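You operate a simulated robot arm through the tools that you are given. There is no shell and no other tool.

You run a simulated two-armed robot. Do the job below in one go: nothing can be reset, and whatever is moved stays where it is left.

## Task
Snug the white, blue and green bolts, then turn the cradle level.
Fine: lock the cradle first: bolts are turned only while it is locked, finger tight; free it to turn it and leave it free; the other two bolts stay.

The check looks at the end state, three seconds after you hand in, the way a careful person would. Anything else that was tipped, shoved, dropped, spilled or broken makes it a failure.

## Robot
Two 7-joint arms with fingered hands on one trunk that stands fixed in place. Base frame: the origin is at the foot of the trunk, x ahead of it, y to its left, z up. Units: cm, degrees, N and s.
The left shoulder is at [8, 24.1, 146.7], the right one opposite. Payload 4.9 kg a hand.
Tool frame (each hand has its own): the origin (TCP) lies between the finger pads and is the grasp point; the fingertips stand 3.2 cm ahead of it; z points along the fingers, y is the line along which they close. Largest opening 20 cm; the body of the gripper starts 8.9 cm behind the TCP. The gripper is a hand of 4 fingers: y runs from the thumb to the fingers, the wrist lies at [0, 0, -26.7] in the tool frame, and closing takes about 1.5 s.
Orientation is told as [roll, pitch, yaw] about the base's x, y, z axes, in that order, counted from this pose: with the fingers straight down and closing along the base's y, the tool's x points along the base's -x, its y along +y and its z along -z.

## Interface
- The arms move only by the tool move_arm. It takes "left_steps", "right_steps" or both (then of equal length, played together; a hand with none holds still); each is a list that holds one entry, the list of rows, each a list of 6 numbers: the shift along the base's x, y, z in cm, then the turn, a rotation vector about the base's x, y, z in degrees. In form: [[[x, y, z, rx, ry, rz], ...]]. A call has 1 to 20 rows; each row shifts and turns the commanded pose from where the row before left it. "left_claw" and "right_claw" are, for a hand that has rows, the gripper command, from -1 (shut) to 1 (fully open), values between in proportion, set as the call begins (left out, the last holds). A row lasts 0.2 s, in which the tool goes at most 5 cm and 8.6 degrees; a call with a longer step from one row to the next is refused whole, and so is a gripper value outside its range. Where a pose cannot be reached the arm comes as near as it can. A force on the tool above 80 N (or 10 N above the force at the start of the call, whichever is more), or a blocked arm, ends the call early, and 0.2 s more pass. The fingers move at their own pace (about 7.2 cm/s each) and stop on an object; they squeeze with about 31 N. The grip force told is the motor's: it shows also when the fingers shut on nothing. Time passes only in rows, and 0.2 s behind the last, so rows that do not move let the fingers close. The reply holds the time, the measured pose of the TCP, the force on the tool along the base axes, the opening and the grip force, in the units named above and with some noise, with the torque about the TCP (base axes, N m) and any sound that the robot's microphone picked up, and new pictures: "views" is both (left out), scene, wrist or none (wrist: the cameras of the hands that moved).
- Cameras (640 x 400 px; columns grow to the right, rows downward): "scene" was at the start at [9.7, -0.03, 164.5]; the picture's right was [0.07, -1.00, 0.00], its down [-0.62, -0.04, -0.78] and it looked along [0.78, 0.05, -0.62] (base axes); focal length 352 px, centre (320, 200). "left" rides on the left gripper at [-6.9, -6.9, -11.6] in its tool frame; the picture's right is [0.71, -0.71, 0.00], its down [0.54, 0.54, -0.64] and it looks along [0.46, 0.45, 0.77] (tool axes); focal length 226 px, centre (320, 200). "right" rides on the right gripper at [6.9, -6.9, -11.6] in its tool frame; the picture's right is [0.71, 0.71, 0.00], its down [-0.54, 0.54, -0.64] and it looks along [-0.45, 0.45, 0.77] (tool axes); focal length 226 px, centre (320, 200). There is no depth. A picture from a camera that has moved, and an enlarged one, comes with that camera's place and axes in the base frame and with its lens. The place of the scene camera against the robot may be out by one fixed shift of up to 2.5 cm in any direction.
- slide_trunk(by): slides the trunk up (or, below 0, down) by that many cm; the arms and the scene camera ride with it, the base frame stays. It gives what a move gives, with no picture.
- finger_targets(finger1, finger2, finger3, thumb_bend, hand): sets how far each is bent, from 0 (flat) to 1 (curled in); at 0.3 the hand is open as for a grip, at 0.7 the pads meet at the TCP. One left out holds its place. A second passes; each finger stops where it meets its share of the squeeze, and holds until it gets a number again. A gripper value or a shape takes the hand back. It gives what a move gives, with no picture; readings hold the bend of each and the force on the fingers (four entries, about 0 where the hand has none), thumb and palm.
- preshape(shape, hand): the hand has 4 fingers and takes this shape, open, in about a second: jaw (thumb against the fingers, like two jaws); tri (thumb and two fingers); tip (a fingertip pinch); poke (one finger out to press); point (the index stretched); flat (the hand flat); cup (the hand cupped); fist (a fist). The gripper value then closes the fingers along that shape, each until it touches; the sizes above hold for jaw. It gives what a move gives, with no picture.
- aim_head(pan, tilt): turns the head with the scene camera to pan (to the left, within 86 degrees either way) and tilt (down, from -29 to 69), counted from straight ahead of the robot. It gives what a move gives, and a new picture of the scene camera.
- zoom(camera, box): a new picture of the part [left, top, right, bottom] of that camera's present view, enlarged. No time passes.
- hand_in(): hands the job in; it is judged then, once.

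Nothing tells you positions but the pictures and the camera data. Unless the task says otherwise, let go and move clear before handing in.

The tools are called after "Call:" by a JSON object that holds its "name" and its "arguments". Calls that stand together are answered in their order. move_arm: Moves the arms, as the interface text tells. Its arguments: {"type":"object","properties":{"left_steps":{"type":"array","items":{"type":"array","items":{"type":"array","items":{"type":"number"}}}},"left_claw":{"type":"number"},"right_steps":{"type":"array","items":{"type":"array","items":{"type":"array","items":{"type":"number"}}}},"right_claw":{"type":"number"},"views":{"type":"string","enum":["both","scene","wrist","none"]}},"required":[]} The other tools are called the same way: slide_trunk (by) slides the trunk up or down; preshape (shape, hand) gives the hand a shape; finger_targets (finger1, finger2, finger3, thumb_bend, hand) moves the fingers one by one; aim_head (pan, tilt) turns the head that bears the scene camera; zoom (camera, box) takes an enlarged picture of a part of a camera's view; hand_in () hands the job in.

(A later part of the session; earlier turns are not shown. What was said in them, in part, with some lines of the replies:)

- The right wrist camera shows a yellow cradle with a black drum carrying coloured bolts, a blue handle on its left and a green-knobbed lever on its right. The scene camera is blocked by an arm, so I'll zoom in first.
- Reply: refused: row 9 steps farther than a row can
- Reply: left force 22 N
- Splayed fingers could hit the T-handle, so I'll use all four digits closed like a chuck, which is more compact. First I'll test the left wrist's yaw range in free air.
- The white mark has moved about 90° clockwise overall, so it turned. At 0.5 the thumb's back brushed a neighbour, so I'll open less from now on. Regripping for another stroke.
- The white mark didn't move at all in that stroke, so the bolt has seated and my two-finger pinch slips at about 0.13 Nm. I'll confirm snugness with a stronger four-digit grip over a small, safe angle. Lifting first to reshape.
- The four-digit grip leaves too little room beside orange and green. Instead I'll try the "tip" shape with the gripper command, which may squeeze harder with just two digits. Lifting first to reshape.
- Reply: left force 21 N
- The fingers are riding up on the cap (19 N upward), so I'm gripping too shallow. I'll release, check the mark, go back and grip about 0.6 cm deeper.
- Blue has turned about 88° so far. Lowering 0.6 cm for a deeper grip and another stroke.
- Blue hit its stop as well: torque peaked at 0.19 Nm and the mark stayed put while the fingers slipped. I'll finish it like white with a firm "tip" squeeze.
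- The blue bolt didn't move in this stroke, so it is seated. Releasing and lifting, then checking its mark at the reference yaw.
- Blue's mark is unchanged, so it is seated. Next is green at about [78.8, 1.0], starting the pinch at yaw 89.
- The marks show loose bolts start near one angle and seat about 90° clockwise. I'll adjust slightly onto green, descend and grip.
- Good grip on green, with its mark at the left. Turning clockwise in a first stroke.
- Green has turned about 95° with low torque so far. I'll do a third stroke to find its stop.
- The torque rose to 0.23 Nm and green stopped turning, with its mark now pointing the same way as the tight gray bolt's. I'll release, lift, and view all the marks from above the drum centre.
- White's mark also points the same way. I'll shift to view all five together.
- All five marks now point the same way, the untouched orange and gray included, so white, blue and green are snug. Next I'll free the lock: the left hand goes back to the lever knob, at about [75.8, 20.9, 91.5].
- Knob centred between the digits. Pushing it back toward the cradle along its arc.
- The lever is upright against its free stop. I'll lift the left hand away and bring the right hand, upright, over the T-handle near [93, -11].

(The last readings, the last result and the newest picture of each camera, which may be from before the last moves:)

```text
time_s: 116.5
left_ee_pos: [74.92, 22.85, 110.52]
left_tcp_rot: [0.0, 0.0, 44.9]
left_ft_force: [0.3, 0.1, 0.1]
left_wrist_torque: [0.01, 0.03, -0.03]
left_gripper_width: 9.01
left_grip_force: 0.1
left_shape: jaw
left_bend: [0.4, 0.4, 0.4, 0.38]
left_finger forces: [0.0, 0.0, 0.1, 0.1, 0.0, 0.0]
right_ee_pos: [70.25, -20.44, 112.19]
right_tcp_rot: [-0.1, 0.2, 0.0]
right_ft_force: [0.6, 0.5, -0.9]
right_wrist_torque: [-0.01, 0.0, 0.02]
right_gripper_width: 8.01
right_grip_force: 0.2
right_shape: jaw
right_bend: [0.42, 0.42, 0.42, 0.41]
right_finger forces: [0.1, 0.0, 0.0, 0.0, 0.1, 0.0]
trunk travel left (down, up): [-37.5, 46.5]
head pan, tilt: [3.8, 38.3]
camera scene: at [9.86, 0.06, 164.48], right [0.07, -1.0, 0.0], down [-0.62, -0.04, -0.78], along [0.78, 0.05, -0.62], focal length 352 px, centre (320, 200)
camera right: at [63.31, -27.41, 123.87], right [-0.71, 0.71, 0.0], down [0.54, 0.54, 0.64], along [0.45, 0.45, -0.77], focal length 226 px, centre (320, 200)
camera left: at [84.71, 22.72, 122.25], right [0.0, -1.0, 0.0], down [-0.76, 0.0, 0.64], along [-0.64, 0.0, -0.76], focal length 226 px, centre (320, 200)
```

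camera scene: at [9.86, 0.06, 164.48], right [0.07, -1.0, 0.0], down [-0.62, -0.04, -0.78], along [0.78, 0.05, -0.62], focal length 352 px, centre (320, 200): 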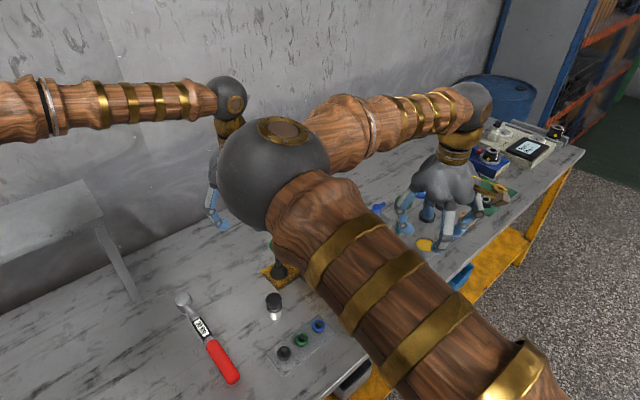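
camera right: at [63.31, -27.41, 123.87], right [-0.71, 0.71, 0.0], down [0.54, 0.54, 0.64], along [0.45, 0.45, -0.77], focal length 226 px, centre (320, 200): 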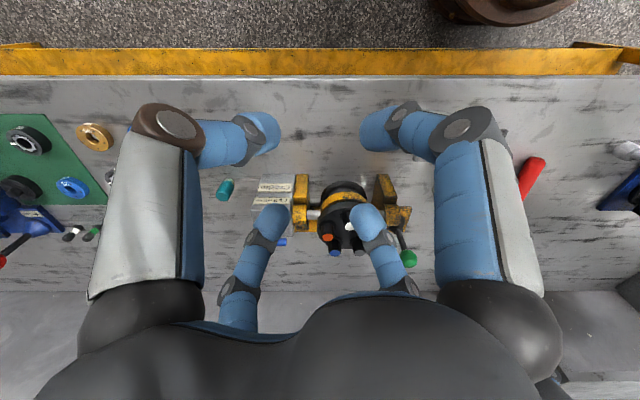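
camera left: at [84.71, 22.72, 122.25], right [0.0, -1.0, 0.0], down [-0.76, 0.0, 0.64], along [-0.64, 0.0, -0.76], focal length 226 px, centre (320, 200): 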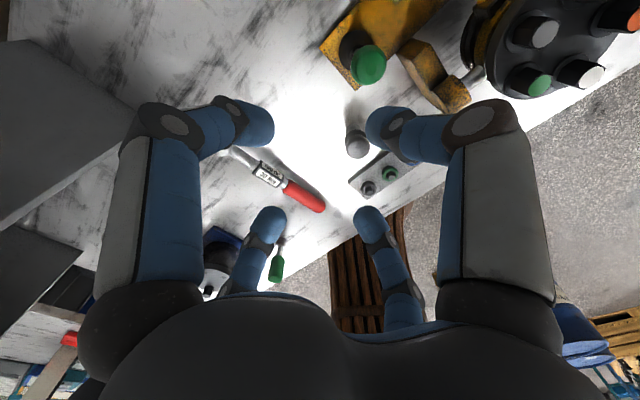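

The lever stays upright. Moving the right hand over the T-handle at about [93, -11.3, 95.5].

Call:
{"name": "move_arm", "arguments": {"right_steps": [[[3.8, 1.5, 0, 0, 0, 0], [3.8, 1.5, 0, 0, 0, 0], [3.8, 1.5, 0, 0, 0, 0], [3.8, 1.5, 0, 0, 0, 0], [3.8, 1.5, -1, 0, 0, 0], [3.8, 1.5, -1, 0, 0, 0], [0, 0, 0, 0, 0, 0]]]}}

Call:
{"name": "zoom", "arguments": {"camera": "right", "box": [240, 60, 440, 260]}}

```text
time_s: 118.1
left_ee_pos: [74.77, 22.84, 110.75]
left_tcp_rot: [-0.1, 0.0, 44.9]
left_ft_force: [-0.4, 0.2, 1.0]
left_wrist_torque: [0.02, -0.01, 0.02]
left_gripper_width: 8.99
left_grip_force: 0.1
left_shape: jaw
left_bend: [0.4, 0.4, 0.4, 0.38]
left_finger forces: [0.0, 0.1, 0.0, 0.1, 0.0, 0.0]
right_ee_pos: [92.78, -11.32, 110.37]
right_tcp_rot: [-0.1, 0.0, -0.1]
right_ft_force: [-1.9, 1.1, -0.6]
right_wrist_torque: [-0.1, 0.03, -0.01]
right_gripper_width: 7.98
right_grip_force: 0.1
right_shape: jaw
right_bend: [0.42, 0.42, 0.42, 0.41]
right_finger forces: [0.0, 0.0, 0.0, 0.0, 0.0, 0.0]
trunk travel left (down, up): [-37.5, 46.5]
head pan, tilt: [3.8, 38.3]
camera scene: at [9.58, 0.13, 164.51], right [0.07, -1.0, 0.0], down [-0.62, -0.04, -0.79], along [0.78, 0.05, -0.62], focal length 352 px, centre (320, 200)
camera right: at [85.88, -18.32, 122.05], right [-0.71, 0.71, 0.0], down [0.54, 0.54, 0.64], along [0.46, 0.45, -0.77], focal length 226 px, centre (320, 200)
```

scene: 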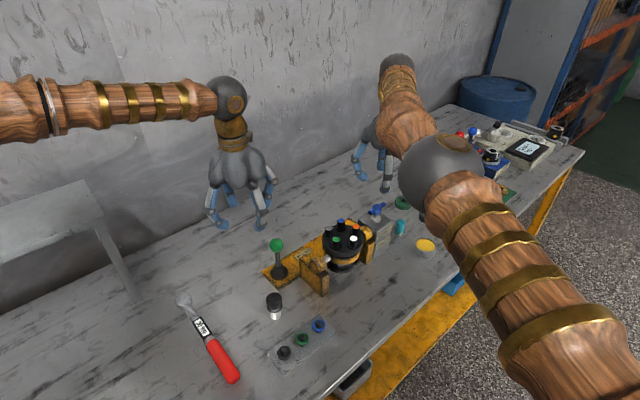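
right: 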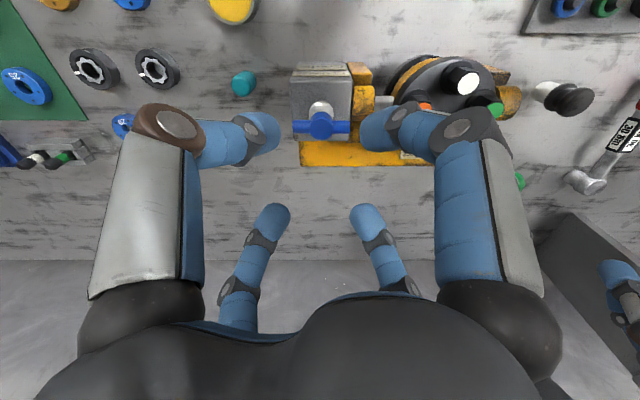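

```text
2.00 times, centred on (340, 160) of right
camera zoom: at [85.88, -18.32, 122.05], right [-0.71, 0.71, 0.0], down [0.54, 0.54, 0.64], along [0.46, 0.45, -0.77], focal length 452 px, centre (280, 280)
```

zoom: 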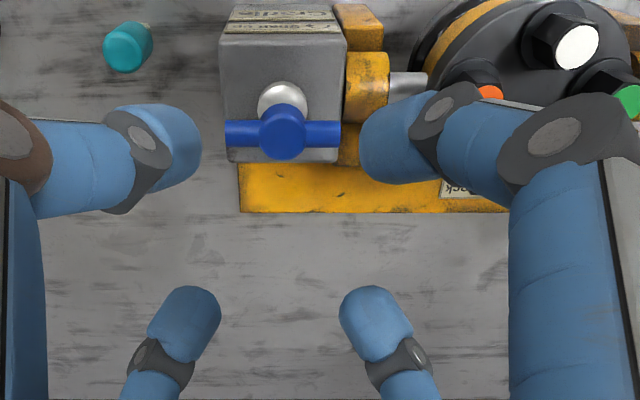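

I can see the T-handle well: its bar runs along the cradle axis, midway between my digits. Nudging over the hub and descending in stages.

Call:
{"name": "move_arm", "arguments": {"right_steps": [[[0.35, 0.2, -3, 0, 0, 0], [0, 0, -3, 0, 0, 0], [0, 0, -3, 0, 0, 0], [0, 0, -1.5, 0, 0, 0], [0, 0, 0, 0, 0, 0]]], "views": "wrist"}}

Call:
{"name": "zoom", "arguments": {"camera": "scene", "box": [300, 150, 460, 290]}}

```text
time_s: 119.3
left_ee_pos: [74.81, 22.68, 110.64]
left_tcp_rot: [-0.1, 0.0, 44.9]
left_ft_force: [-0.4, -0.3, -0.8]
left_wrist_torque: [0.02, 0.0, -0.03]
left_gripper_width: 8.99
left_grip_force: 0.1
left_shape: jaw
left_bend: [0.4, 0.4, 0.4, 0.38]
left_finger forces: [0.0, 0.0, 0.0, 0.0, 0.0, 0.0]
right_ee_pos: [92.96, -11.49, 99.99]
right_tcp_rot: [0.0, 0.0, -0.1]
right_ft_force: [0.3, -0.4, 0.4]
right_wrist_torque: [0.01, -0.02, 0.02]
right_gripper_width: 7.99
right_grip_force: 0.0
right_shape: jaw
right_bend: [0.42, 0.42, 0.42, 0.41]
right_finger forces: [0.0, 0.0, 0.0, 0.0, 0.0, 0.1]
trunk travel left (down, up): [-37.5, 46.5]
head pan, tilt: [3.8, 38.3]
camera right: at [86.03, -18.4, 111.56], right [-0.71, 0.71, 0.0], down [0.54, 0.54, 0.64], along [0.45, 0.45, -0.77], focal length 226 px, centre (320, 200)
```

right: 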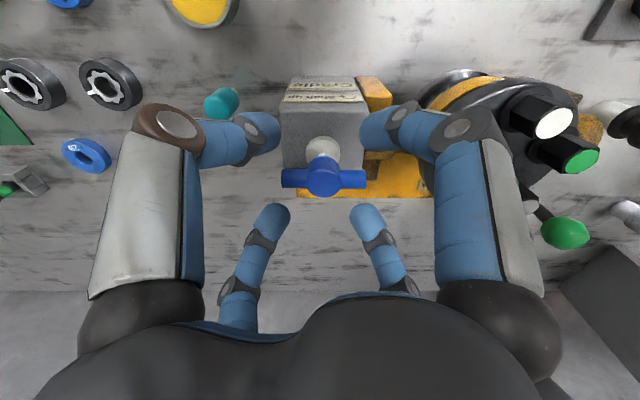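

```text
2.86 times, centred on (380, 220) of scene
camera zoom: at [9.67, -0.01, 164.5], right [0.07, -1.0, 0.0], down [-0.62, -0.04, -0.79], along [0.78, 0.05, -0.62], focal length 1005 px, centre (149, 143)
```

zoom: 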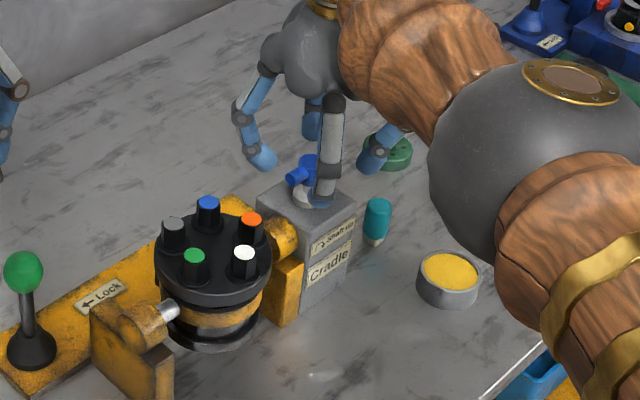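

Call:
{"name": "move_arm", "arguments": {"right_steps": [[[0.1, 0.25, -0.5, 0, 0, 0], [0, 0, 0, 0, 0, 0]]], "views": "none"}}

Call:
{"name": "move_arm", "arguments": {"right_steps": [[[0, 0, 0, 0, 0, 0], [0, 0, 0, 0, 0, 0], [0, 0, 0, 0, 0, 0]]], "right_claw": -0.6, "views": "wrist"}}

Call:
{"name": "zoom", "arguments": {"camera": "right", "box": [250, 110, 390, 230]}}

Call:
{"name": "zoom", "arguments": {"camera": "scene", "box": [340, 170, 440, 260]}}

```text
time_s: 119.9
left_ee_pos: [74.9, 22.84, 110.66]
left_tcp_rot: [0.0, 0.0, 44.9]
left_ft_force: [0.2, -0.4, -0.5]
left_wrist_torque: [0.0, 0.01, 0.0]
left_gripper_width: 8.93
left_grip_force: 0.1
left_shape: jaw
left_bend: [0.4, 0.4, 0.4, 0.38]
left_finger forces: [0.1, 0.0, 0.1, 0.0, 0.0, 0.0]
right_ee_pos: [92.89, -11.14, 99.55]
right_tcp_rot: [0.0, 0.0, 0.0]
right_ft_force: [-0.7, -0.1, 1.1]
right_wrist_torque: [-0.01, -0.01, 0.01]
right_gripper_width: 7.99
right_grip_force: 0.1
right_shape: jaw
right_bend: [0.42, 0.42, 0.42, 0.41]
right_finger forces: [0.0, 0.0, 0.0, 0.1, 0.0, 0.1]
right hand out of reach, approached as far as the arm can: row 1
trunk travel left (down, up): [-37.5, 46.5]
head pan, tilt: [3.8, 38.3]
```

```text
time_s: 120.7
left_ee_pos: [74.96, 22.81, 110.73]
left_tcp_rot: [0.1, 0.0, 44.9]
left_ft_force: [-0.5, -0.2, -0.9]
left_wrist_torque: [0.03, 0.01, 0.04]
left_gripper_width: 8.96
left_grip_force: 0.0
left_shape: jaw
left_bend: [0.4, 0.4, 0.4, 0.38]
left_finger forces: [0.1, 0.1, 0.1, 0.0, 0.1, 0.0]
right_ee_pos: [92.87, -11.15, 99.4]
right_tcp_rot: [-0.1, -0.1, 0.0]
right_ft_force: [-0.4, -0.5, 0.4]
right_wrist_torque: [-0.03, -0.02, -0.02]
right_gripper_width: 4.04
right_grip_force: 0.1
right_shape: jaw
right_bend: [0.54, 0.54, 0.54, 0.53]
right_finger forces: [0.0, 0.0, 0.0, 0.1, 0.1, 0.1]
trunk travel left (down, up): [-37.5, 46.5]
head pan, tilt: [3.8, 38.3]
camera right: at [85.94, -18.08, 110.99], right [-0.71, 0.71, 0.0], down [0.54, 0.54, 0.64], along [0.45, 0.45, -0.77], focal length 226 px, centre (320, 200)
```

right: 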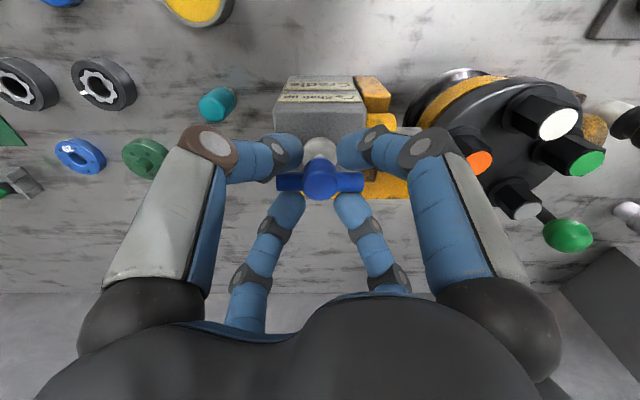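

```text
3.33 times, centred on (320, 170) of right
camera zoom: at [85.94, -18.08, 110.99], right [-0.71, 0.71, 0.0], down [0.54, 0.54, 0.64], along [0.45, 0.45, -0.77], focal length 754 px, centre (320, 300)
```

zoom: 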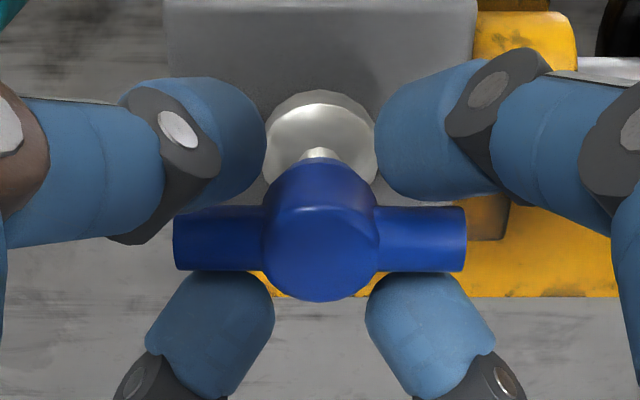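

```text
4.44 times, centred on (390, 215) of scene
camera zoom: at [9.71, -0.05, 164.5], right [0.07, -1.0, 0.0], down [-0.62, -0.04, -0.78], along [0.78, 0.05, -0.62], focal length 1563 px, centre (9, 133)
```

zoom: 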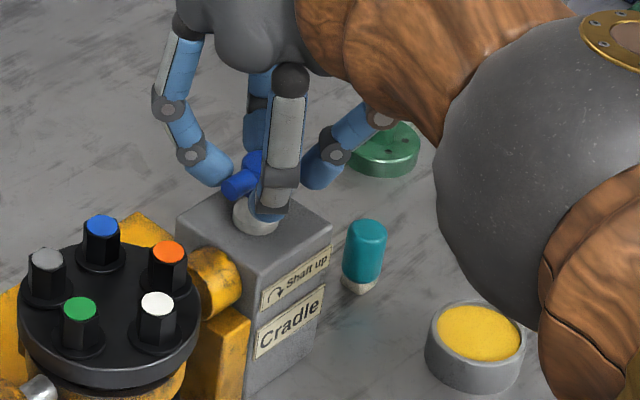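

The digits bracket the T-handle well, though the arm is close to its reach limit. I'll turn clockwise (the "Shaft up" direction), loosely driving the bar.

Call:
{"name": "move_arm", "arguments": {"right_steps": [[[0, 0, 0, 0, 0, -6], [0, 0, 0, 0, 0, -6], [0, 0, 0, 0, 0, -6], [0, 0, 0, 0, 0, -6], [0, 0, 0, 0, 0, -6]]], "views": "wrist"}}

Call:
{"name": "zoom", "arguments": {"camera": "right", "box": [250, 110, 390, 230]}}

Call:
{"name": "zoom", "arguments": {"camera": "scene", "box": [300, 170, 420, 290]}}

```text
time_s: 121.9
left_ee_pos: [74.8, 22.87, 110.69]
left_tcp_rot: [0.0, 0.0, 44.9]
left_ft_force: [0.4, -0.2, -0.5]
left_wrist_torque: [0.0, -0.01, -0.05]
left_gripper_width: 8.97
left_grip_force: 0.1
left_shape: jaw
left_bend: [0.4, 0.4, 0.4, 0.38]
left_finger forces: [0.0, 0.0, 0.1, 0.0, 0.0, 0.0]
right_ee_pos: [92.88, -11.13, 99.38]
right_tcp_rot: [-0.1, 0.0, -29.9]
right_ft_force: [1.0, 2.8, 1.8]
right_wrist_torque: [0.03, -0.01, 0.2]
right_gripper_width: 4.04
right_grip_force: 0.0
right_shape: jaw
right_bend: [0.54, 0.54, 0.54, 0.53]
right_finger forces: [2.2, 0.0, 4.5, 0.0, 0.0, 0.0]
trunk travel left (down, up): [-37.5, 46.5]
head pan, tilt: [3.8, 38.3]
camera right: at [83.4, -13.65, 110.93], right [-0.26, 0.97, 0.0], down [0.74, 0.2, 0.64], along [0.62, 0.17, -0.77], focal length 226 px, centre (320, 200)
```

right: 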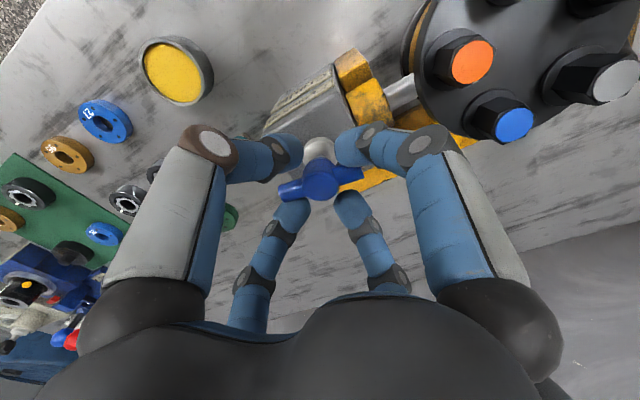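

```text
3.33 times, centred on (320, 170) of right
camera zoom: at [83.4, -13.65, 110.93], right [-0.26, 0.97, 0.0], down [0.74, 0.2, 0.64], along [0.62, 0.17, -0.77], focal length 754 px, centre (320, 300)
```

zoom: 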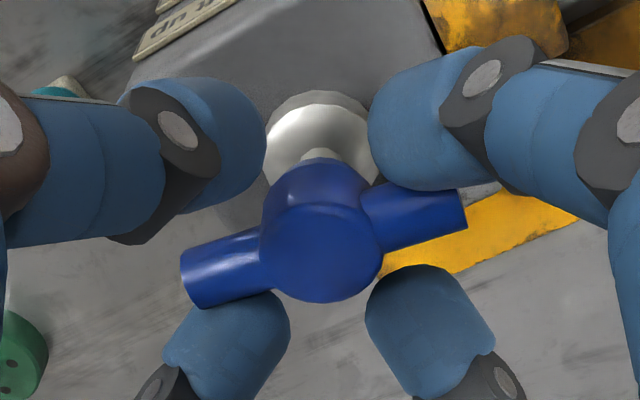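

```text
3.33 times, centred on (360, 230) of scene
camera zoom: at [9.68, -0.02, 164.5], right [0.07, -1.0, 0.0], down [-0.62, -0.04, -0.79], along [0.78, 0.05, -0.62], focal length 1172 px, centre (187, 100)
```

zoom: 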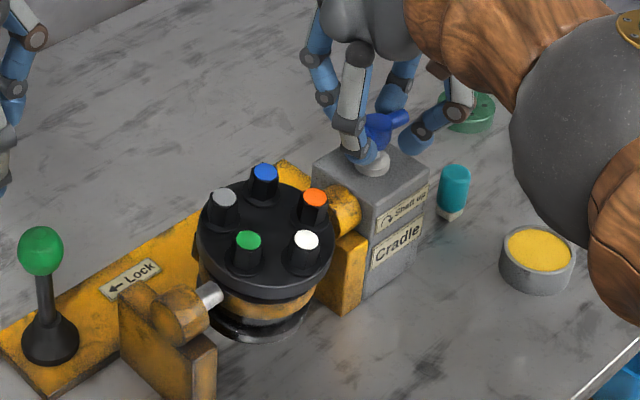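

The slack is taken up and the handle is being driven at about 0.2 Nm. Continuing clockwise and watching the drum.

Call:
{"name": "move_arm", "arguments": {"right_steps": [[[0, 0, 0, 0, 0, -7], [0, 0, 0, 0, 0, -7], [0, 0, 0, 0, 0, -7], [0, 0, 0, 0, 0, -7], [0, 0, 0, 0, 0, -7], [0, 0, 0, 0, 0, -7], [0, 0, 0, 0, 0, -7], [0, 0, 0, 0, 0, -7]]], "views": "wrist"}}

Call:
{"name": "zoom", "arguments": {"camera": "scene", "box": [300, 170, 420, 290]}}

```text
time_s: 123.7
left_ee_pos: [74.89, 22.8, 110.69]
left_tcp_rot: [0.0, 0.0, 44.9]
left_ft_force: [0.1, 0.3, 0.5]
left_wrist_torque: [0.01, 0.02, 0.02]
left_gripper_width: 8.99
left_grip_force: 0.0
left_shape: jaw
left_bend: [0.4, 0.4, 0.4, 0.38]
left_finger forces: [0.0, 0.0, 0.1, 0.0, 0.0, 0.0]
right_ee_pos: [92.48, -11.1, 99.4]
right_tcp_rot: [0.2, -0.1, -86.1]
right_ft_force: [2.8, -0.1, -0.8]
right_wrist_torque: [-0.01, -0.09, 0.04]
right_gripper_width: 4.02
right_grip_force: 0.0
right_shape: jaw
right_bend: [0.54, 0.54, 0.54, 0.53]
right_finger forces: [0.0, 0.1, 2.5, 0.0, 0.1, 0.0]
right hand out of reach, approached as far as the arm can: row 8
trunk travel left (down, up): [-37.5, 46.5]
head pan, tilt: [3.8, 38.3]
camera right: at [85.05, -4.7, 110.97], right [0.66, 0.75, 0.0], down [0.58, -0.5, 0.65], along [0.49, -0.42, -0.76], focal length 226 px, centre (320, 200)
```

right: 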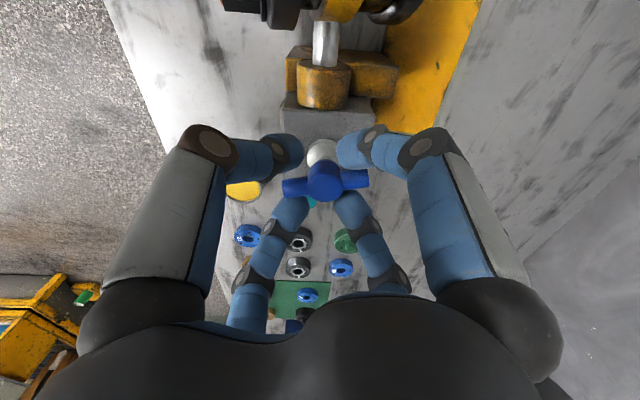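

```text
3.33 times, centred on (360, 230) of scene
camera zoom: at [9.73, 0.13, 164.49], right [0.07, -1.0, 0.0], down [-0.62, -0.04, -0.78], along [0.78, 0.05, -0.62], focal length 1172 px, centre (187, 100)
```

zoom: 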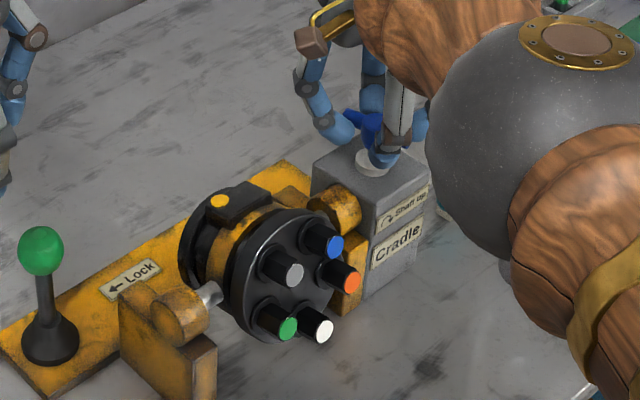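

The drum follows the handle roughly one-to-one: the bolt face now points toward the front and a block with a yellow dot, probably the level reference, has come to the top. I'll look closely at the angle.

Call:
{"name": "zoom", "arguments": {"camera": "scene", "box": [320, 210, 390, 280]}}

Call:
{"name": "zoom", "arguments": {"camera": "right", "box": [200, 0, 440, 220]}}

Call:
{"name": "zoom", "arguments": {"camera": "left", "box": [400, 0, 640, 150]}}

```text
5.71 times, centred on (355, 245) of scene
camera zoom: at [9.73, 0.13, 164.49], right [0.07, -1.0, 0.0], down [-0.62, -0.04, -0.78], along [0.78, 0.05, -0.62], focal length 2009 px, centre (120, -57)
```

zoom: 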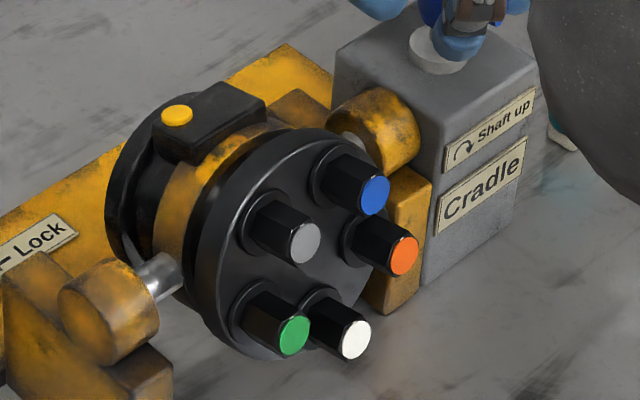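

```text
1.82 times, centred on (320, 110) of right
camera zoom: at [85.05, -4.7, 110.97], right [0.66, 0.75, 0.0], down [0.58, -0.5, 0.65], along [0.49, -0.42, -0.76], focal length 411 px, centre (320, 364)
```

zoom: 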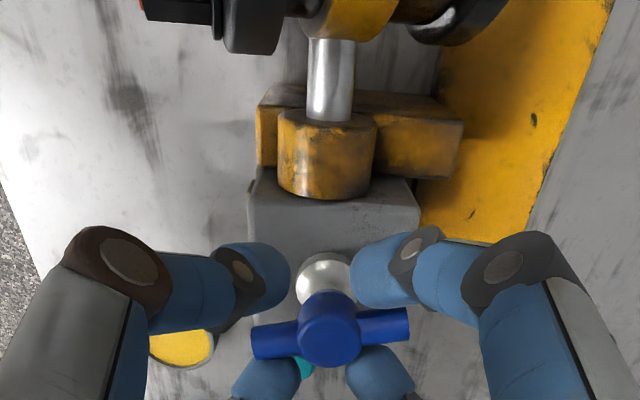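

```text
2.67 times, centred on (520, 75) of left
camera zoom: at [84.65, 22.78, 122.31], right [0.0, -1.0, 0.0], down [-0.77, 0.0, 0.64], along [-0.64, 0.0, -0.77], focal length 603 px, centre (-213, 533)
```

zoom: 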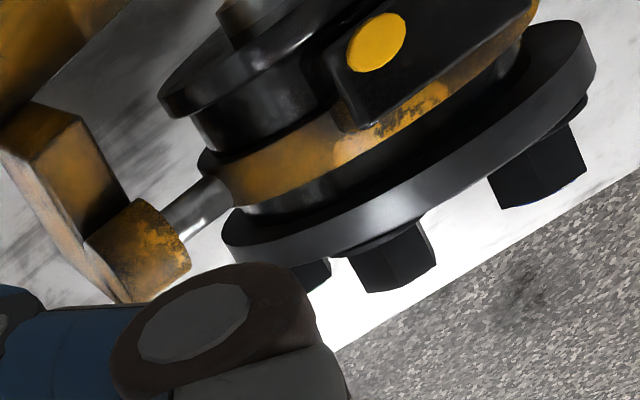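

The drum is about 76–78° over, so about 12–14° remains. Nudging the handle a bit further clockwise.

Call:
{"name": "move_arm", "arguments": {"right_steps": [[[0, 0, 0, 0, 0, -4], [0, 0, 0, 0, 0, -4]]], "views": "none"}}

Call:
{"name": "zoom", "arguments": {"camera": "scene", "box": [320, 210, 390, 280]}}

Call:
{"name": "zoom", "arguments": {"camera": "right", "box": [250, 110, 390, 230]}}

```text
time_s: 124.3
left_ee_pos: [74.95, 22.74, 110.57]
left_tcp_rot: [0.0, 0.0, 44.9]
left_ft_force: [0.6, 0.1, 0.6]
left_wrist_torque: [0.04, 0.01, 0.0]
left_gripper_width: 8.97
left_grip_force: 0.1
left_shape: jaw
left_bend: [0.4, 0.4, 0.4, 0.38]
left_finger forces: [0.0, 0.0, 0.1, 0.2, 0.0, 0.0]
right_ee_pos: [92.56, -11.09, 99.43]
right_tcp_rot: [0.2, 0.0, -86.0]
right_ft_force: [1.5, -1.2, 0.0]
right_wrist_torque: [-0.06, -0.04, 0.0]
right_gripper_width: 4.04
right_grip_force: 0.1
right_shape: jaw
right_bend: [0.54, 0.54, 0.54, 0.53]
right_finger forces: [0.1, 0.1, 2.0, 0.0, 0.0, 0.1]
right hand out of reach, approached as far as the arm can: row 1, 2
trunk travel left (down, up): [-37.5, 46.5]
head pan, tilt: [3.8, 38.3]
```

```text
5.71 times, centred on (355, 245) of scene
camera zoom: at [9.72, 0.01, 164.49], right [0.07, -1.0, 0.0], down [-0.62, -0.04, -0.78], along [0.78, 0.05, -0.62], focal length 2009 px, centre (120, -57)
```

zoom: 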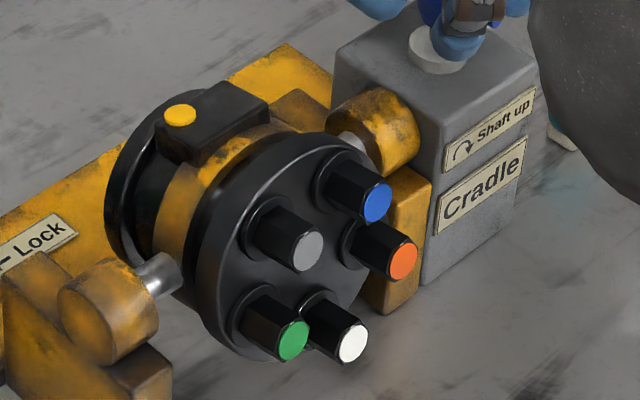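

```text
3.33 times, centred on (320, 170) of right
camera zoom: at [85.03, -4.72, 110.97], right [0.66, 0.76, 0.0], down [0.58, -0.5, 0.64], along [0.49, -0.42, -0.76], focal length 754 px, centre (320, 300)
```

zoom: 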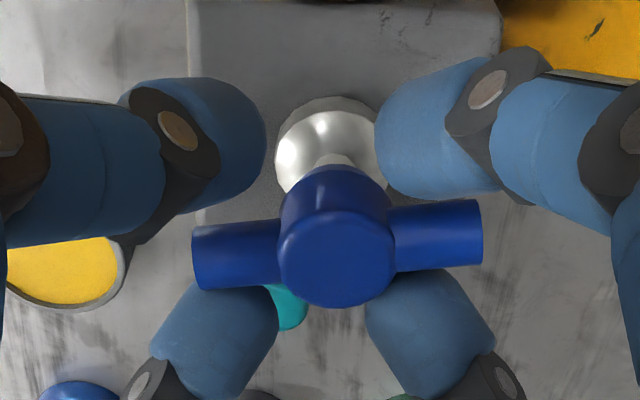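

The wrist is at its limit near -86°, and the drum crept slightly further. I'll lift off, turn the hand back 90°, and check whether the drum holds still on its own.

Call:
{"name": "move_arm", "arguments": {"right_steps": [[[0, 0, 3, 0, 0, 2], [0, 0, 4, 0, 0, 8], [0, 0, 0, 0, 0, 8], [0, 0, 0, 0, 0, 8], [0, 0, 0, 0, 0, 8], [0, 0, 0, 0, 0, 8], [0, 0, 0, 0, 0, 8], [0, 0, 0, 0, 0, 8], [0, 0, 0, 0, 0, 8], [0, 0, 0, 0, 0, 8], [0, 0, 0, 0, 0, 8], [0, 0, 0, 0, 0, 8], [0, 0, 0, 0, 0, 8]]], "views": "wrist"}}

Call:
{"name": "zoom", "arguments": {"camera": "scene", "box": [320, 210, 390, 280]}}

Call:
{"name": "zoom", "arguments": {"camera": "right", "box": [240, 60, 440, 220]}}

```text
time_s: 127.1
left_ee_pos: [74.82, 22.7, 110.7]
left_tcp_rot: [0.0, -0.1, 44.9]
left_ft_force: [0.4, 0.4, 0.6]
left_wrist_torque: [0.01, 0.03, 0.01]
left_gripper_width: 9.02
left_grip_force: 0.1
left_shape: jaw
left_bend: [0.4, 0.4, 0.4, 0.38]
left_finger forces: [0.1, 0.1, 0.0, 0.0, 0.0, 0.0]
right_ee_pos: [92.54, -11.08, 106.3]
right_tcp_rot: [0.2, 0.0, 12.3]
right_ft_force: [0.1, -0.2, 0.2]
right_wrist_torque: [-0.01, -0.03, 0.03]
right_gripper_width: 4.02
right_grip_force: 0.0
right_shape: jaw
right_bend: [0.54, 0.54, 0.54, 0.53]
right_finger forces: [0.0, 0.1, 0.0, 0.0, 0.0, 0.0]
trunk travel left (down, up): [-37.5, 46.5]
head pan, tilt: [3.8, 38.3]
camera right: at [87.18, -19.36, 117.93], right [-0.84, 0.54, 0.0], down [0.42, 0.64, 0.64], along [0.35, 0.54, -0.76], focal length 226 px, centre (320, 200)
```

right: 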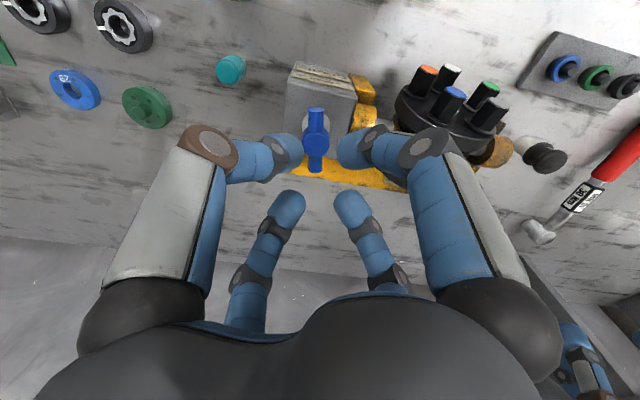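

```text
5.71 times, centred on (355, 245) of scene
camera zoom: at [9.71, -0.05, 164.5], right [0.07, -1.0, 0.0], down [-0.62, -0.04, -0.78], along [0.78, 0.05, -0.62], focal length 2009 px, centre (120, -57)
```

zoom: 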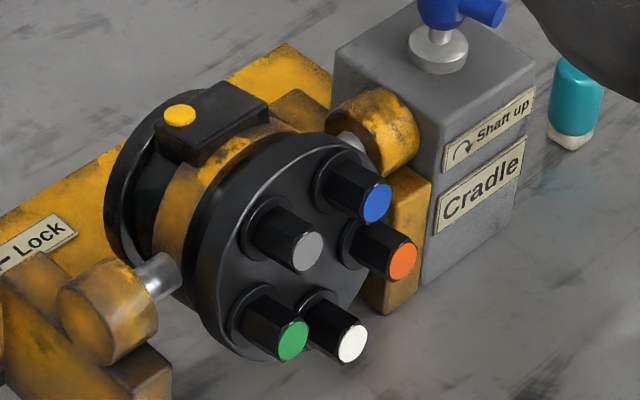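

```text
2.50 times, centred on (340, 140) of right
camera zoom: at [87.18, -19.36, 117.93], right [-0.84, 0.54, 0.0], down [0.42, 0.64, 0.64], along [0.35, 0.54, -0.76], focal length 565 px, centre (270, 350)
```

zoom: 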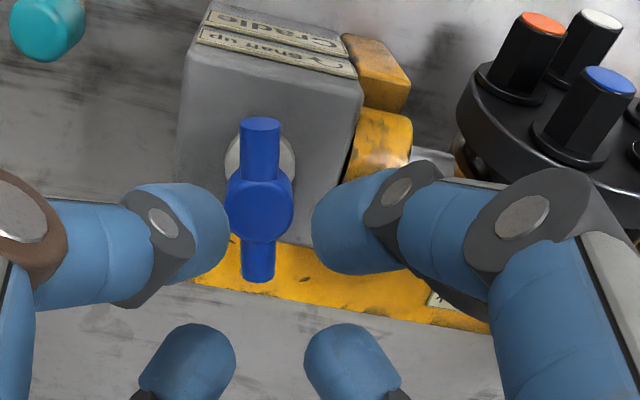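

The drum holds its angle. My measurements put it at about 79°, with the handle bar at 78°, so about 11° more clockwise is needed. Lowering at the new yaw to drive the rest.

Call:
{"name": "move_arm", "arguments": {"right_steps": [[[0.4, 0.1, -2, 0, 0, 0], [0, 0, -3, 0, 0, 0], [0, 0, -1.9, 0, 0, 0], [0, 0, 0, 0, 0, 0]]], "views": "none"}}

Call:
{"name": "zoom", "arguments": {"camera": "right", "box": [250, 110, 390, 230]}}

Call:
{"name": "move_arm", "arguments": {"right_steps": [[[0, 0, 0, 0, 0, -6], [0, 0, 0, 0, 0, -6], [0, 0, 0, 0, 0, -4]]], "views": "none"}}

Call:
{"name": "zoom", "arguments": {"camera": "right", "box": [250, 110, 390, 230]}}

Call:
{"name": "zoom", "arguments": {"camera": "scene", "box": [320, 210, 390, 280]}}

```text
time_s: 128.1
left_ee_pos: [74.78, 22.85, 110.67]
left_tcp_rot: [0.0, 0.0, 44.9]
left_ft_force: [0.2, -0.1, -0.2]
left_wrist_torque: [0.01, 0.0, 0.03]
left_gripper_width: 8.99
left_grip_force: 0.1
left_shape: jaw
left_bend: [0.4, 0.4, 0.4, 0.38]
left_finger forces: [0.0, 0.0, 0.0, 0.0, 0.1, 0.0]
right_ee_pos: [92.85, -11.11, 99.55]
right_tcp_rot: [0.0, -0.1, 12.1]
right_ft_force: [0.2, 0.5, 0.0]
right_wrist_torque: [0.01, 0.01, 0.02]
right_gripper_width: 4.04
right_grip_force: 0.2
right_shape: jaw
right_bend: [0.54, 0.54, 0.54, 0.53]
right_finger forces: [0.1, 0.0, 0.0, 0.0, 0.0, 0.0]
trunk travel left (down, up): [-37.5, 46.5]
head pan, tilt: [3.8, 38.3]
```

```text
3.33 times, centred on (320, 170) of right
camera zoom: at [87.54, -19.28, 111.07], right [-0.84, 0.54, 0.0], down [0.42, 0.64, 0.64], along [0.35, 0.54, -0.76], focal length 754 px, centre (320, 300)
```

zoom: 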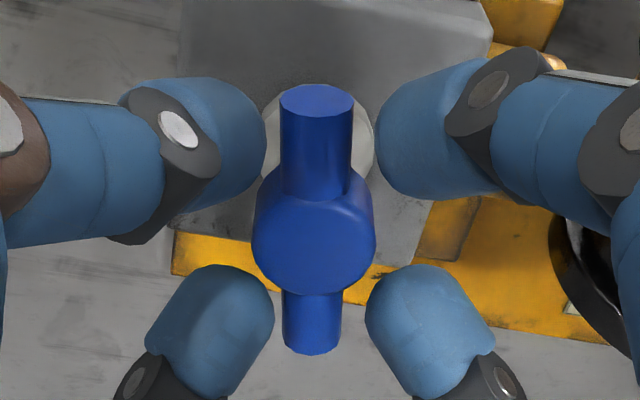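

```text
time_s: 128.9
left_ee_pos: [74.98, 22.71, 110.79]
left_tcp_rot: [0.0, 0.0, 44.9]
left_ft_force: [-1.0, 0.6, -0.7]
left_wrist_torque: [0.03, 0.04, 0.03]
left_gripper_width: 9.01
left_grip_force: 0.0
left_shape: jaw
left_bend: [0.4, 0.4, 0.4, 0.38]
left_finger forces: [0.0, 0.1, 0.0, 0.0, 0.1, 0.0]
right_ee_pos: [92.83, -10.89, 99.32]
right_tcp_rot: [0.3, 0.2, -4.0]
right_ft_force: [-0.1, 0.4, -0.6]
right_wrist_torque: [0.01, -0.04, 0.02]
right_gripper_width: 4.05
right_grip_force: 0.0
right_shape: jaw
right_bend: [0.54, 0.54, 0.54, 0.53]
right_finger forces: [0.0, 0.0, 0.1, 0.0, 0.1, 0.0]
trunk travel left (down, up): [-37.5, 46.5]
head pan, tilt: [3.8, 38.3]
```

```text
3.33 times, centred on (320, 170) of right
camera zoom: at [85.44, -17.4, 111.05], right [-0.66, 0.76, 0.0], down [0.58, 0.5, 0.64], along [0.48, 0.42, -0.76], focal length 754 px, centre (320, 300)
```

zoom: 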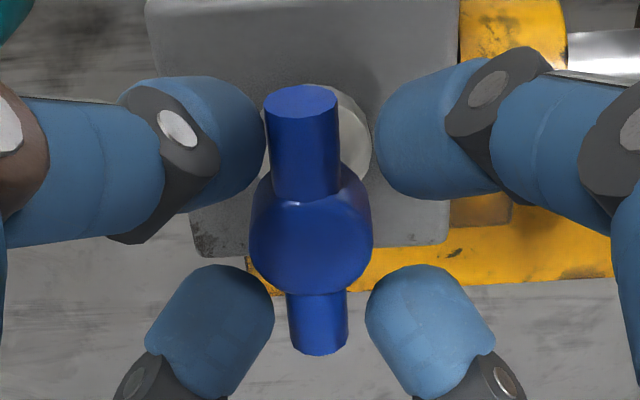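

```text
5.71 times, centred on (355, 245) of scene
camera zoom: at [9.7, -0.06, 164.5], right [0.07, -1.0, 0.0], down [-0.62, -0.04, -0.78], along [0.78, 0.05, -0.62], focal length 2009 px, centre (120, -57)
```

zoom: 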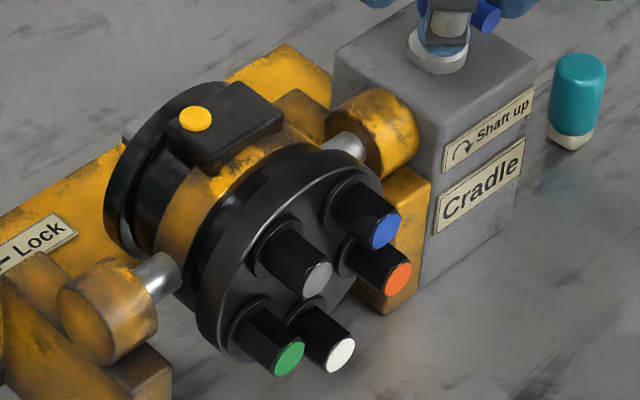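

The tip geometry now gives 90.2° and the bar reads about 91°, so the shaft is level within about a degree. I'll centre the hand around the bar, lift straight off, and verify more precisely.

Call:
{"name": "move_arm", "arguments": {"right_steps": [[[0, 0, 0, 0, 0, 3], [0, 0, 2, 0, 0, 0], [0, 0, 3, 0, 0, 0], [0, 0, 4, 0, 0, 0], [0, 0, 3, 0, 0, 0], [0, 0, 0, 0, 0, 0]]], "views": "wrist"}}

Call:
{"name": "zoom", "arguments": {"camera": "scene", "box": [335, 225, 385, 275]}}

Call:
{"name": "zoom", "arguments": {"camera": "right", "box": [240, 30, 440, 200]}}

Call:
{"name": "zoom", "arguments": {"camera": "left", "box": [440, 0, 600, 100]}}

```text
time_s: 130.3
left_ee_pos: [74.9, 22.75, 110.51]
left_tcp_rot: [0.0, 0.0, 44.9]
left_ft_force: [0.3, 0.0, 0.8]
left_wrist_torque: [0.0, 0.03, 0.03]
left_gripper_width: 8.95
left_grip_force: 0.0
left_shape: jaw
left_bend: [0.4, 0.4, 0.4, 0.38]
left_finger forces: [0.0, 0.0, 0.0, 0.1, 0.0, 0.1]
right_ee_pos: [93.01, -10.97, 111.65]
right_tcp_rot: [0.2, 0.1, -0.8]
right_ft_force: [-0.7, 0.0, -0.3]
right_wrist_torque: [0.04, 0.02, 0.04]
right_gripper_width: 4.01
right_grip_force: 0.0
right_shape: jaw
right_bend: [0.54, 0.54, 0.54, 0.53]
right_finger forces: [0.0, 0.0, 0.1, 0.0, 0.1, 0.0]
trunk travel left (down, up): [-37.5, 46.5]
head pan, tilt: [3.8, 38.3]
camera right: at [85.91, -17.83, 123.26], right [-0.7, 0.72, 0.0], down [0.55, 0.53, 0.64], along [0.46, 0.45, -0.77], focal length 226 px, centre (320, 200)
```

right: 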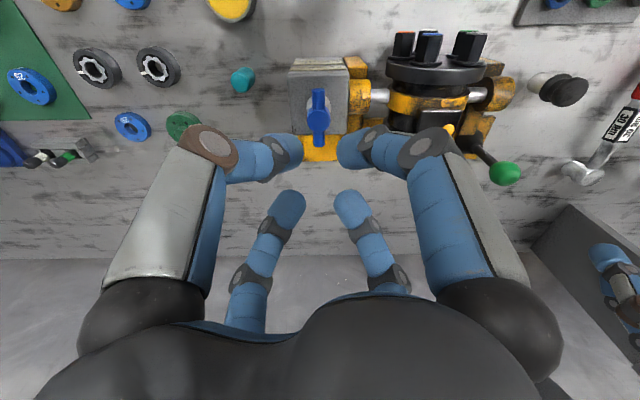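

```text
8.00 times, centred on (360, 250) of scene
camera zoom: at [9.76, -0.05, 164.49], right [0.07, -1.0, 0.0], down [-0.62, -0.04, -0.78], along [0.78, 0.05, -0.62], focal length 2813 px, centre (0, -200)
```

zoom: 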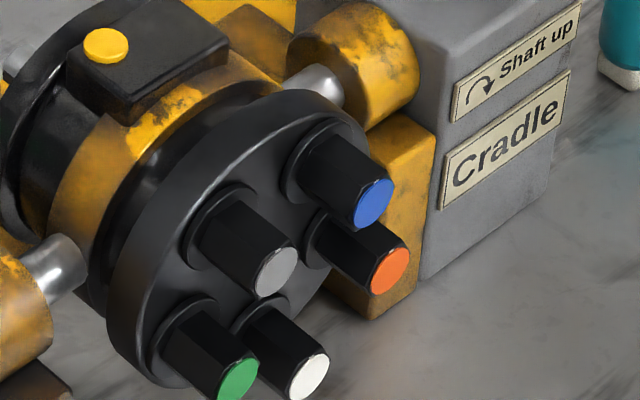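

```text
2.35 times, centred on (340, 115) of right
camera zoom: at [85.91, -17.83, 123.26], right [-0.7, 0.72, 0.0], down [0.55, 0.53, 0.64], along [0.46, 0.45, -0.77], focal length 532 px, centre (273, 400)
```

zoom: 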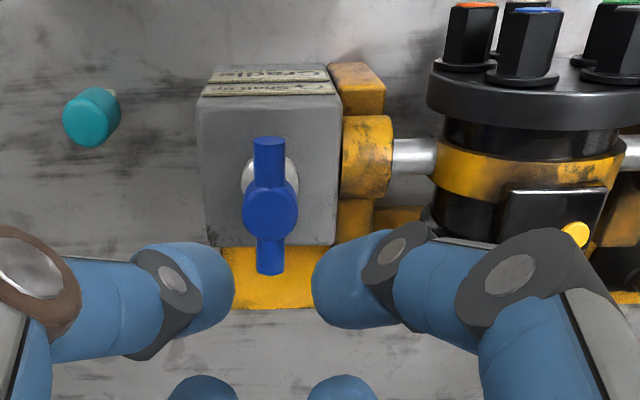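

```text
4.00 times, centred on (520, 50) of left
camera zoom: at [84.66, 22.68, 122.31], right [0.0, -1.0, 0.0], down [-0.77, 0.0, 0.64], along [-0.64, 0.0, -0.77], focal length 904 px, centre (-480, 800)
```

zoom: 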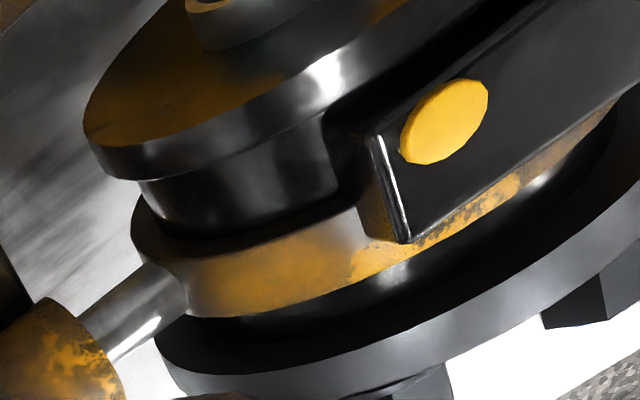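

The bar reads 90.4° and the tip geometry about 90.4°, so the shaft is level. I'll withdraw both hands well clear and do a final scene check.

Call:
{"name": "move_arm", "arguments": {"right_steps": [[[0, 0, 4, 0, 0, 0], [0, 0, 4, 0, 0, 0], [-3, -2.5, 2, 0, 0, 0], [-3, -2.5, 2, 0, 0, 0], [-3, -2.5, 0, 0, 0, 0], [-4, -3, 0, 0, 0, 0], [-4, -3, 0, 0, 0, 0], [-4, -3, 0, 0, 0, 0], [-4, -3, 0, 0, 0, 0], [-3, -3, 0, 0, 0, 0], [-3, -3, 0, 0, 0, 0], [-3, -3, 0, 0, 0, 0]]], "left_steps": [[[0, 0, 3, 0, 0, 0], [0, 0, 3, 0, 0, 0], [0, 0, 3, 0, 0, 0], [0, 0, 3, 0, 0, 0], [-1, 2, 2, 0, 0, 0], [-1, 2, 0, 0, 0, 0], [-1, 2, 0, 0, 0, 0], [-1, 2, 0, 0, 0, 0], [-1, 2, 0, 0, 0, 0], [0, 0, 0, 0, 0, 0], [0, 0, 0, 0, 0, 0], [0, 0, 0, 0, 0, 0]]]}}

Call:
{"name": "zoom", "arguments": {"camera": "scene", "box": [250, 190, 410, 300]}}

Call:
{"name": "zoom", "arguments": {"camera": "scene", "box": [335, 225, 385, 275]}}

Call:
{"name": "zoom", "arguments": {"camera": "right", "box": [200, 100, 460, 260]}}

```text
time_s: 132.9
left_ee_pos: [69.81, 32.52, 124.72]
left_tcp_rot: [0.1, -0.1, 44.9]
left_ft_force: [-1.0, 0.5, 0.2]
left_wrist_torque: [-0.01, -0.02, 0.0]
left_gripper_width: 8.99
left_grip_force: 0.0
left_shape: jaw
left_bend: [0.4, 0.4, 0.4, 0.38]
left_finger forces: [0.1, 0.0, 0.0, 0.0, 0.1, 0.0]
right_ee_pos: [90.0, -39.89, 129.99]
right_tcp_rot: [0.3, 0.2, -0.7]
right_ft_force: [0.3, -0.7, 0.4]
right_wrist_torque: [0.0, 0.0, -0.02]
right_gripper_width: 3.98
right_grip_force: 0.0
right_shape: jaw
right_bend: [0.54, 0.54, 0.54, 0.53]
right_finger forces: [0.0, 0.0, 0.1, 0.0, 0.0, 0.1]
right hand out of reach, approached as far as the arm can: row 3, 4, 5, 6, 7, 8, 9, 10, 11, 12
trunk travel left (down, up): [-37.5, 46.5]
head pan, tilt: [3.8, 38.3]
camera scene: at [9.61, -0.19, 164.51], right [0.07, -1.0, 0.0], down [-0.62, -0.04, -0.79], along [0.78, 0.05, -0.62], focal length 352 px, centre (320, 200)
camera right: at [82.91, -46.82, 141.56], right [-0.7, 0.72, 0.01], down [0.55, 0.53, 0.64], along [0.46, 0.45, -0.77], focal length 226 px, centre (320, 200)
camera left: at [79.51, 32.52, 136.43], right [0.0, -1.0, 0.0], down [-0.77, 0.0, 0.64], along [-0.64, 0.0, -0.77], focal length 226 px, centre (320, 200)
```

scene: 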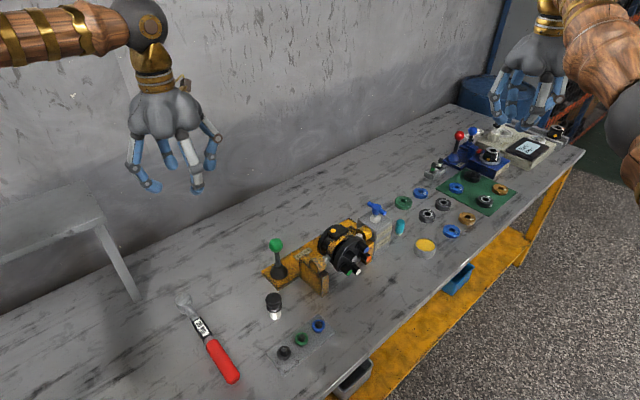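
right: 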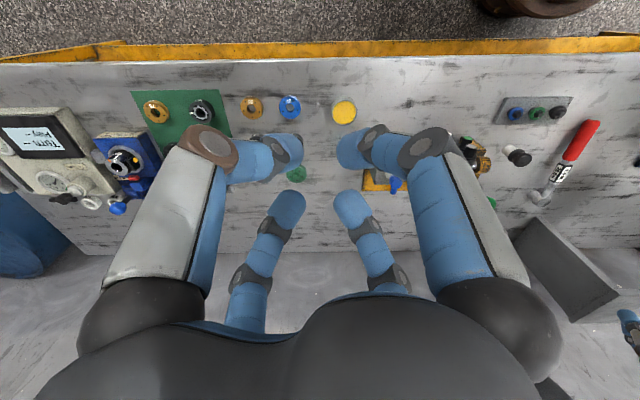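
left: 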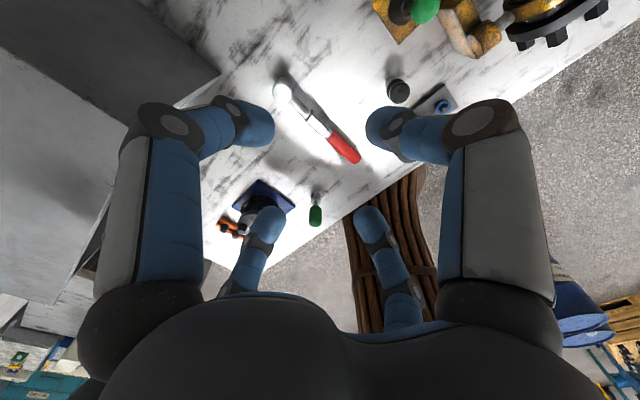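

```text
3.64 times, centred on (330, 245) of scene
camera zoom: at [9.61, -0.19, 164.51], right [0.07, -1.0, 0.0], down [-0.62, -0.04, -0.79], along [0.78, 0.05, -0.62], focal length 1279 px, centre (284, 36)
```

zoom: 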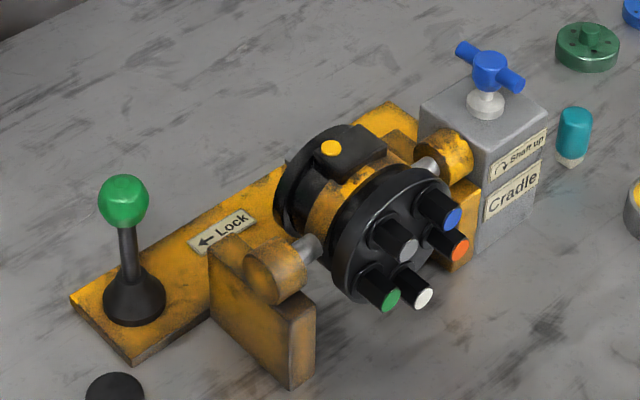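

```text
8.00 times, centred on (360, 250) of scene
camera zoom: at [9.61, -0.19, 164.51], right [0.07, -1.0, 0.0], down [-0.62, -0.04, -0.79], along [0.78, 0.05, -0.62], focal length 2813 px, centre (0, -200)
```

zoom: 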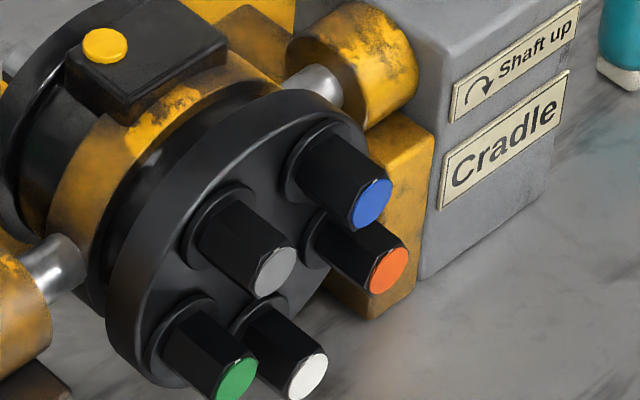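

```text
2.46 times, centred on (330, 180) of right
camera zoom: at [82.91, -46.82, 141.56], right [-0.7, 0.72, 0.01], down [0.55, 0.53, 0.64], along [0.46, 0.45, -0.77], focal length 556 px, centre (295, 249)
```

zoom: 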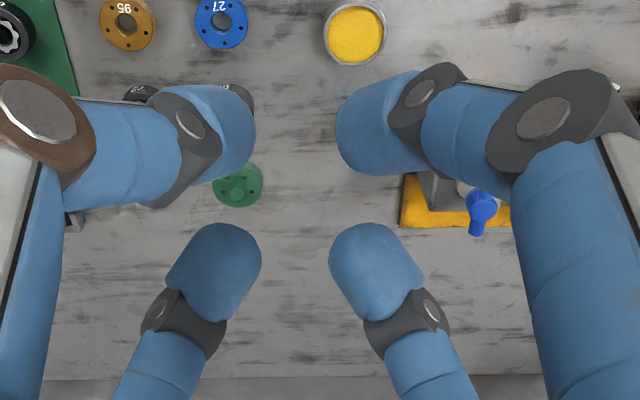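

The scene looks right: lever upright, drum level, other items untouched. I notice a small screen at the far right, so I'll read it before handing in.

Call:
{"name": "zoom", "arguments": {"camera": "scene", "box": [440, 100, 580, 190]}}

Call:
{"name": "zoom", "arguments": {"camera": "right", "box": [0, 90, 140, 220]}}

Call:
{"name": "zoom", "arguments": {"camera": "scene", "box": [160, 220, 360, 400]}}

```text
4.44 times, centred on (510, 145) of scene
camera zoom: at [9.61, -0.19, 164.51], right [0.07, -1.0, 0.0], down [-0.62, -0.04, -0.79], along [0.78, 0.05, -0.62], focal length 1563 px, centre (-524, 444)
```

zoom: 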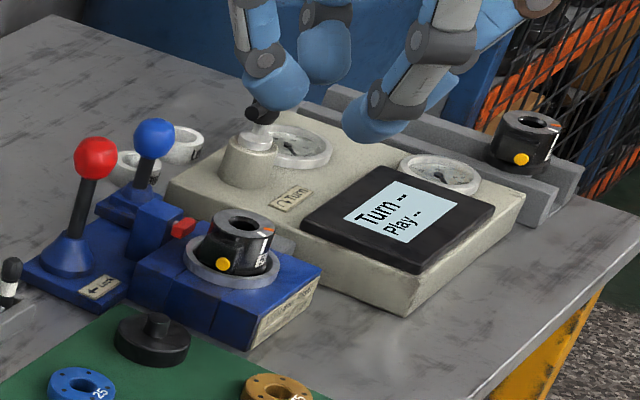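

```text
3.08 times, centred on (70, 155) of right
camera zoom: at [82.91, -46.82, 141.56], right [-0.7, 0.72, 0.01], down [0.55, 0.53, 0.64], along [0.46, 0.45, -0.77], focal length 696 px, centre (1089, 338)
```

zoom: 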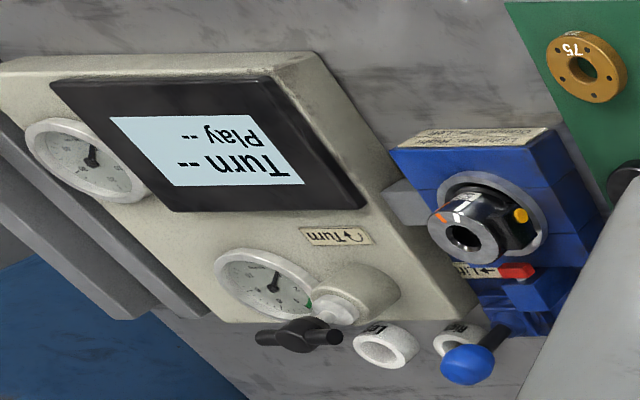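

```text
2.22 times, centred on (260, 310) of scene
camera zoom: at [9.61, -0.19, 164.51], right [0.07, -1.0, 0.0], down [-0.62, -0.04, -0.79], along [0.78, 0.05, -0.62], focal length 781 px, centre (453, -44)
```

zoom: 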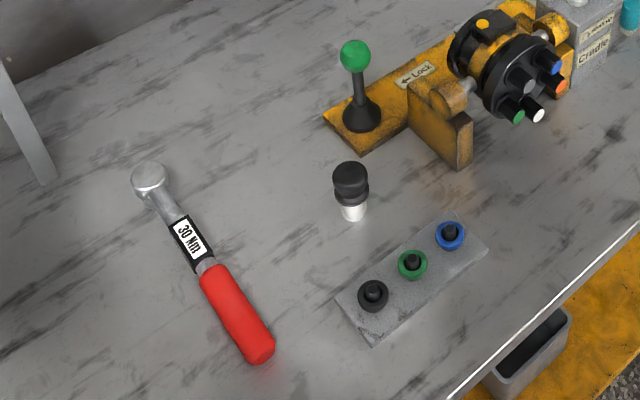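

The screen belongs to an unrelated tester that was never touched. White, blue and green are seated, the shaft is level, the lever is free, and both hands are clear, so I'm handing in.

Call:
{"name": "hand_in", "arguments": {}}

```text
The job is handed in.
```

The job is handed in. The white, blue and green bolts are snugged, and the cradle is turned level and left free.

- **Bolts:** With the lever locked, I turned each of the three about 90° clockwise until it stopped, using fingers only. The highest torque readings were about 0.34 Nm on white, 0.23 Nm on green and 0.19 Nm on blue. The index marks on all five bolts then pointed the same way.
- **Other two bolts:** I did not grip orange or gray. A finger brushed a neighbouring bolt once while I worked on white, and I could not see which one. Afterwards, orange's and gray's marks still lined up with the rest.
- **Level:** I took "level" to mean the shaft horizontal, since it pointed straight down at the start. I freed the lever and turned the T-handle in the "Shaft up" direction. The drum measured about 90.4° from where it began, and it stayed there after I let go.
- **End state:** The lever is upright in its free position, both hands are clear, and nothing else on the bench looked moved in the last pictures.
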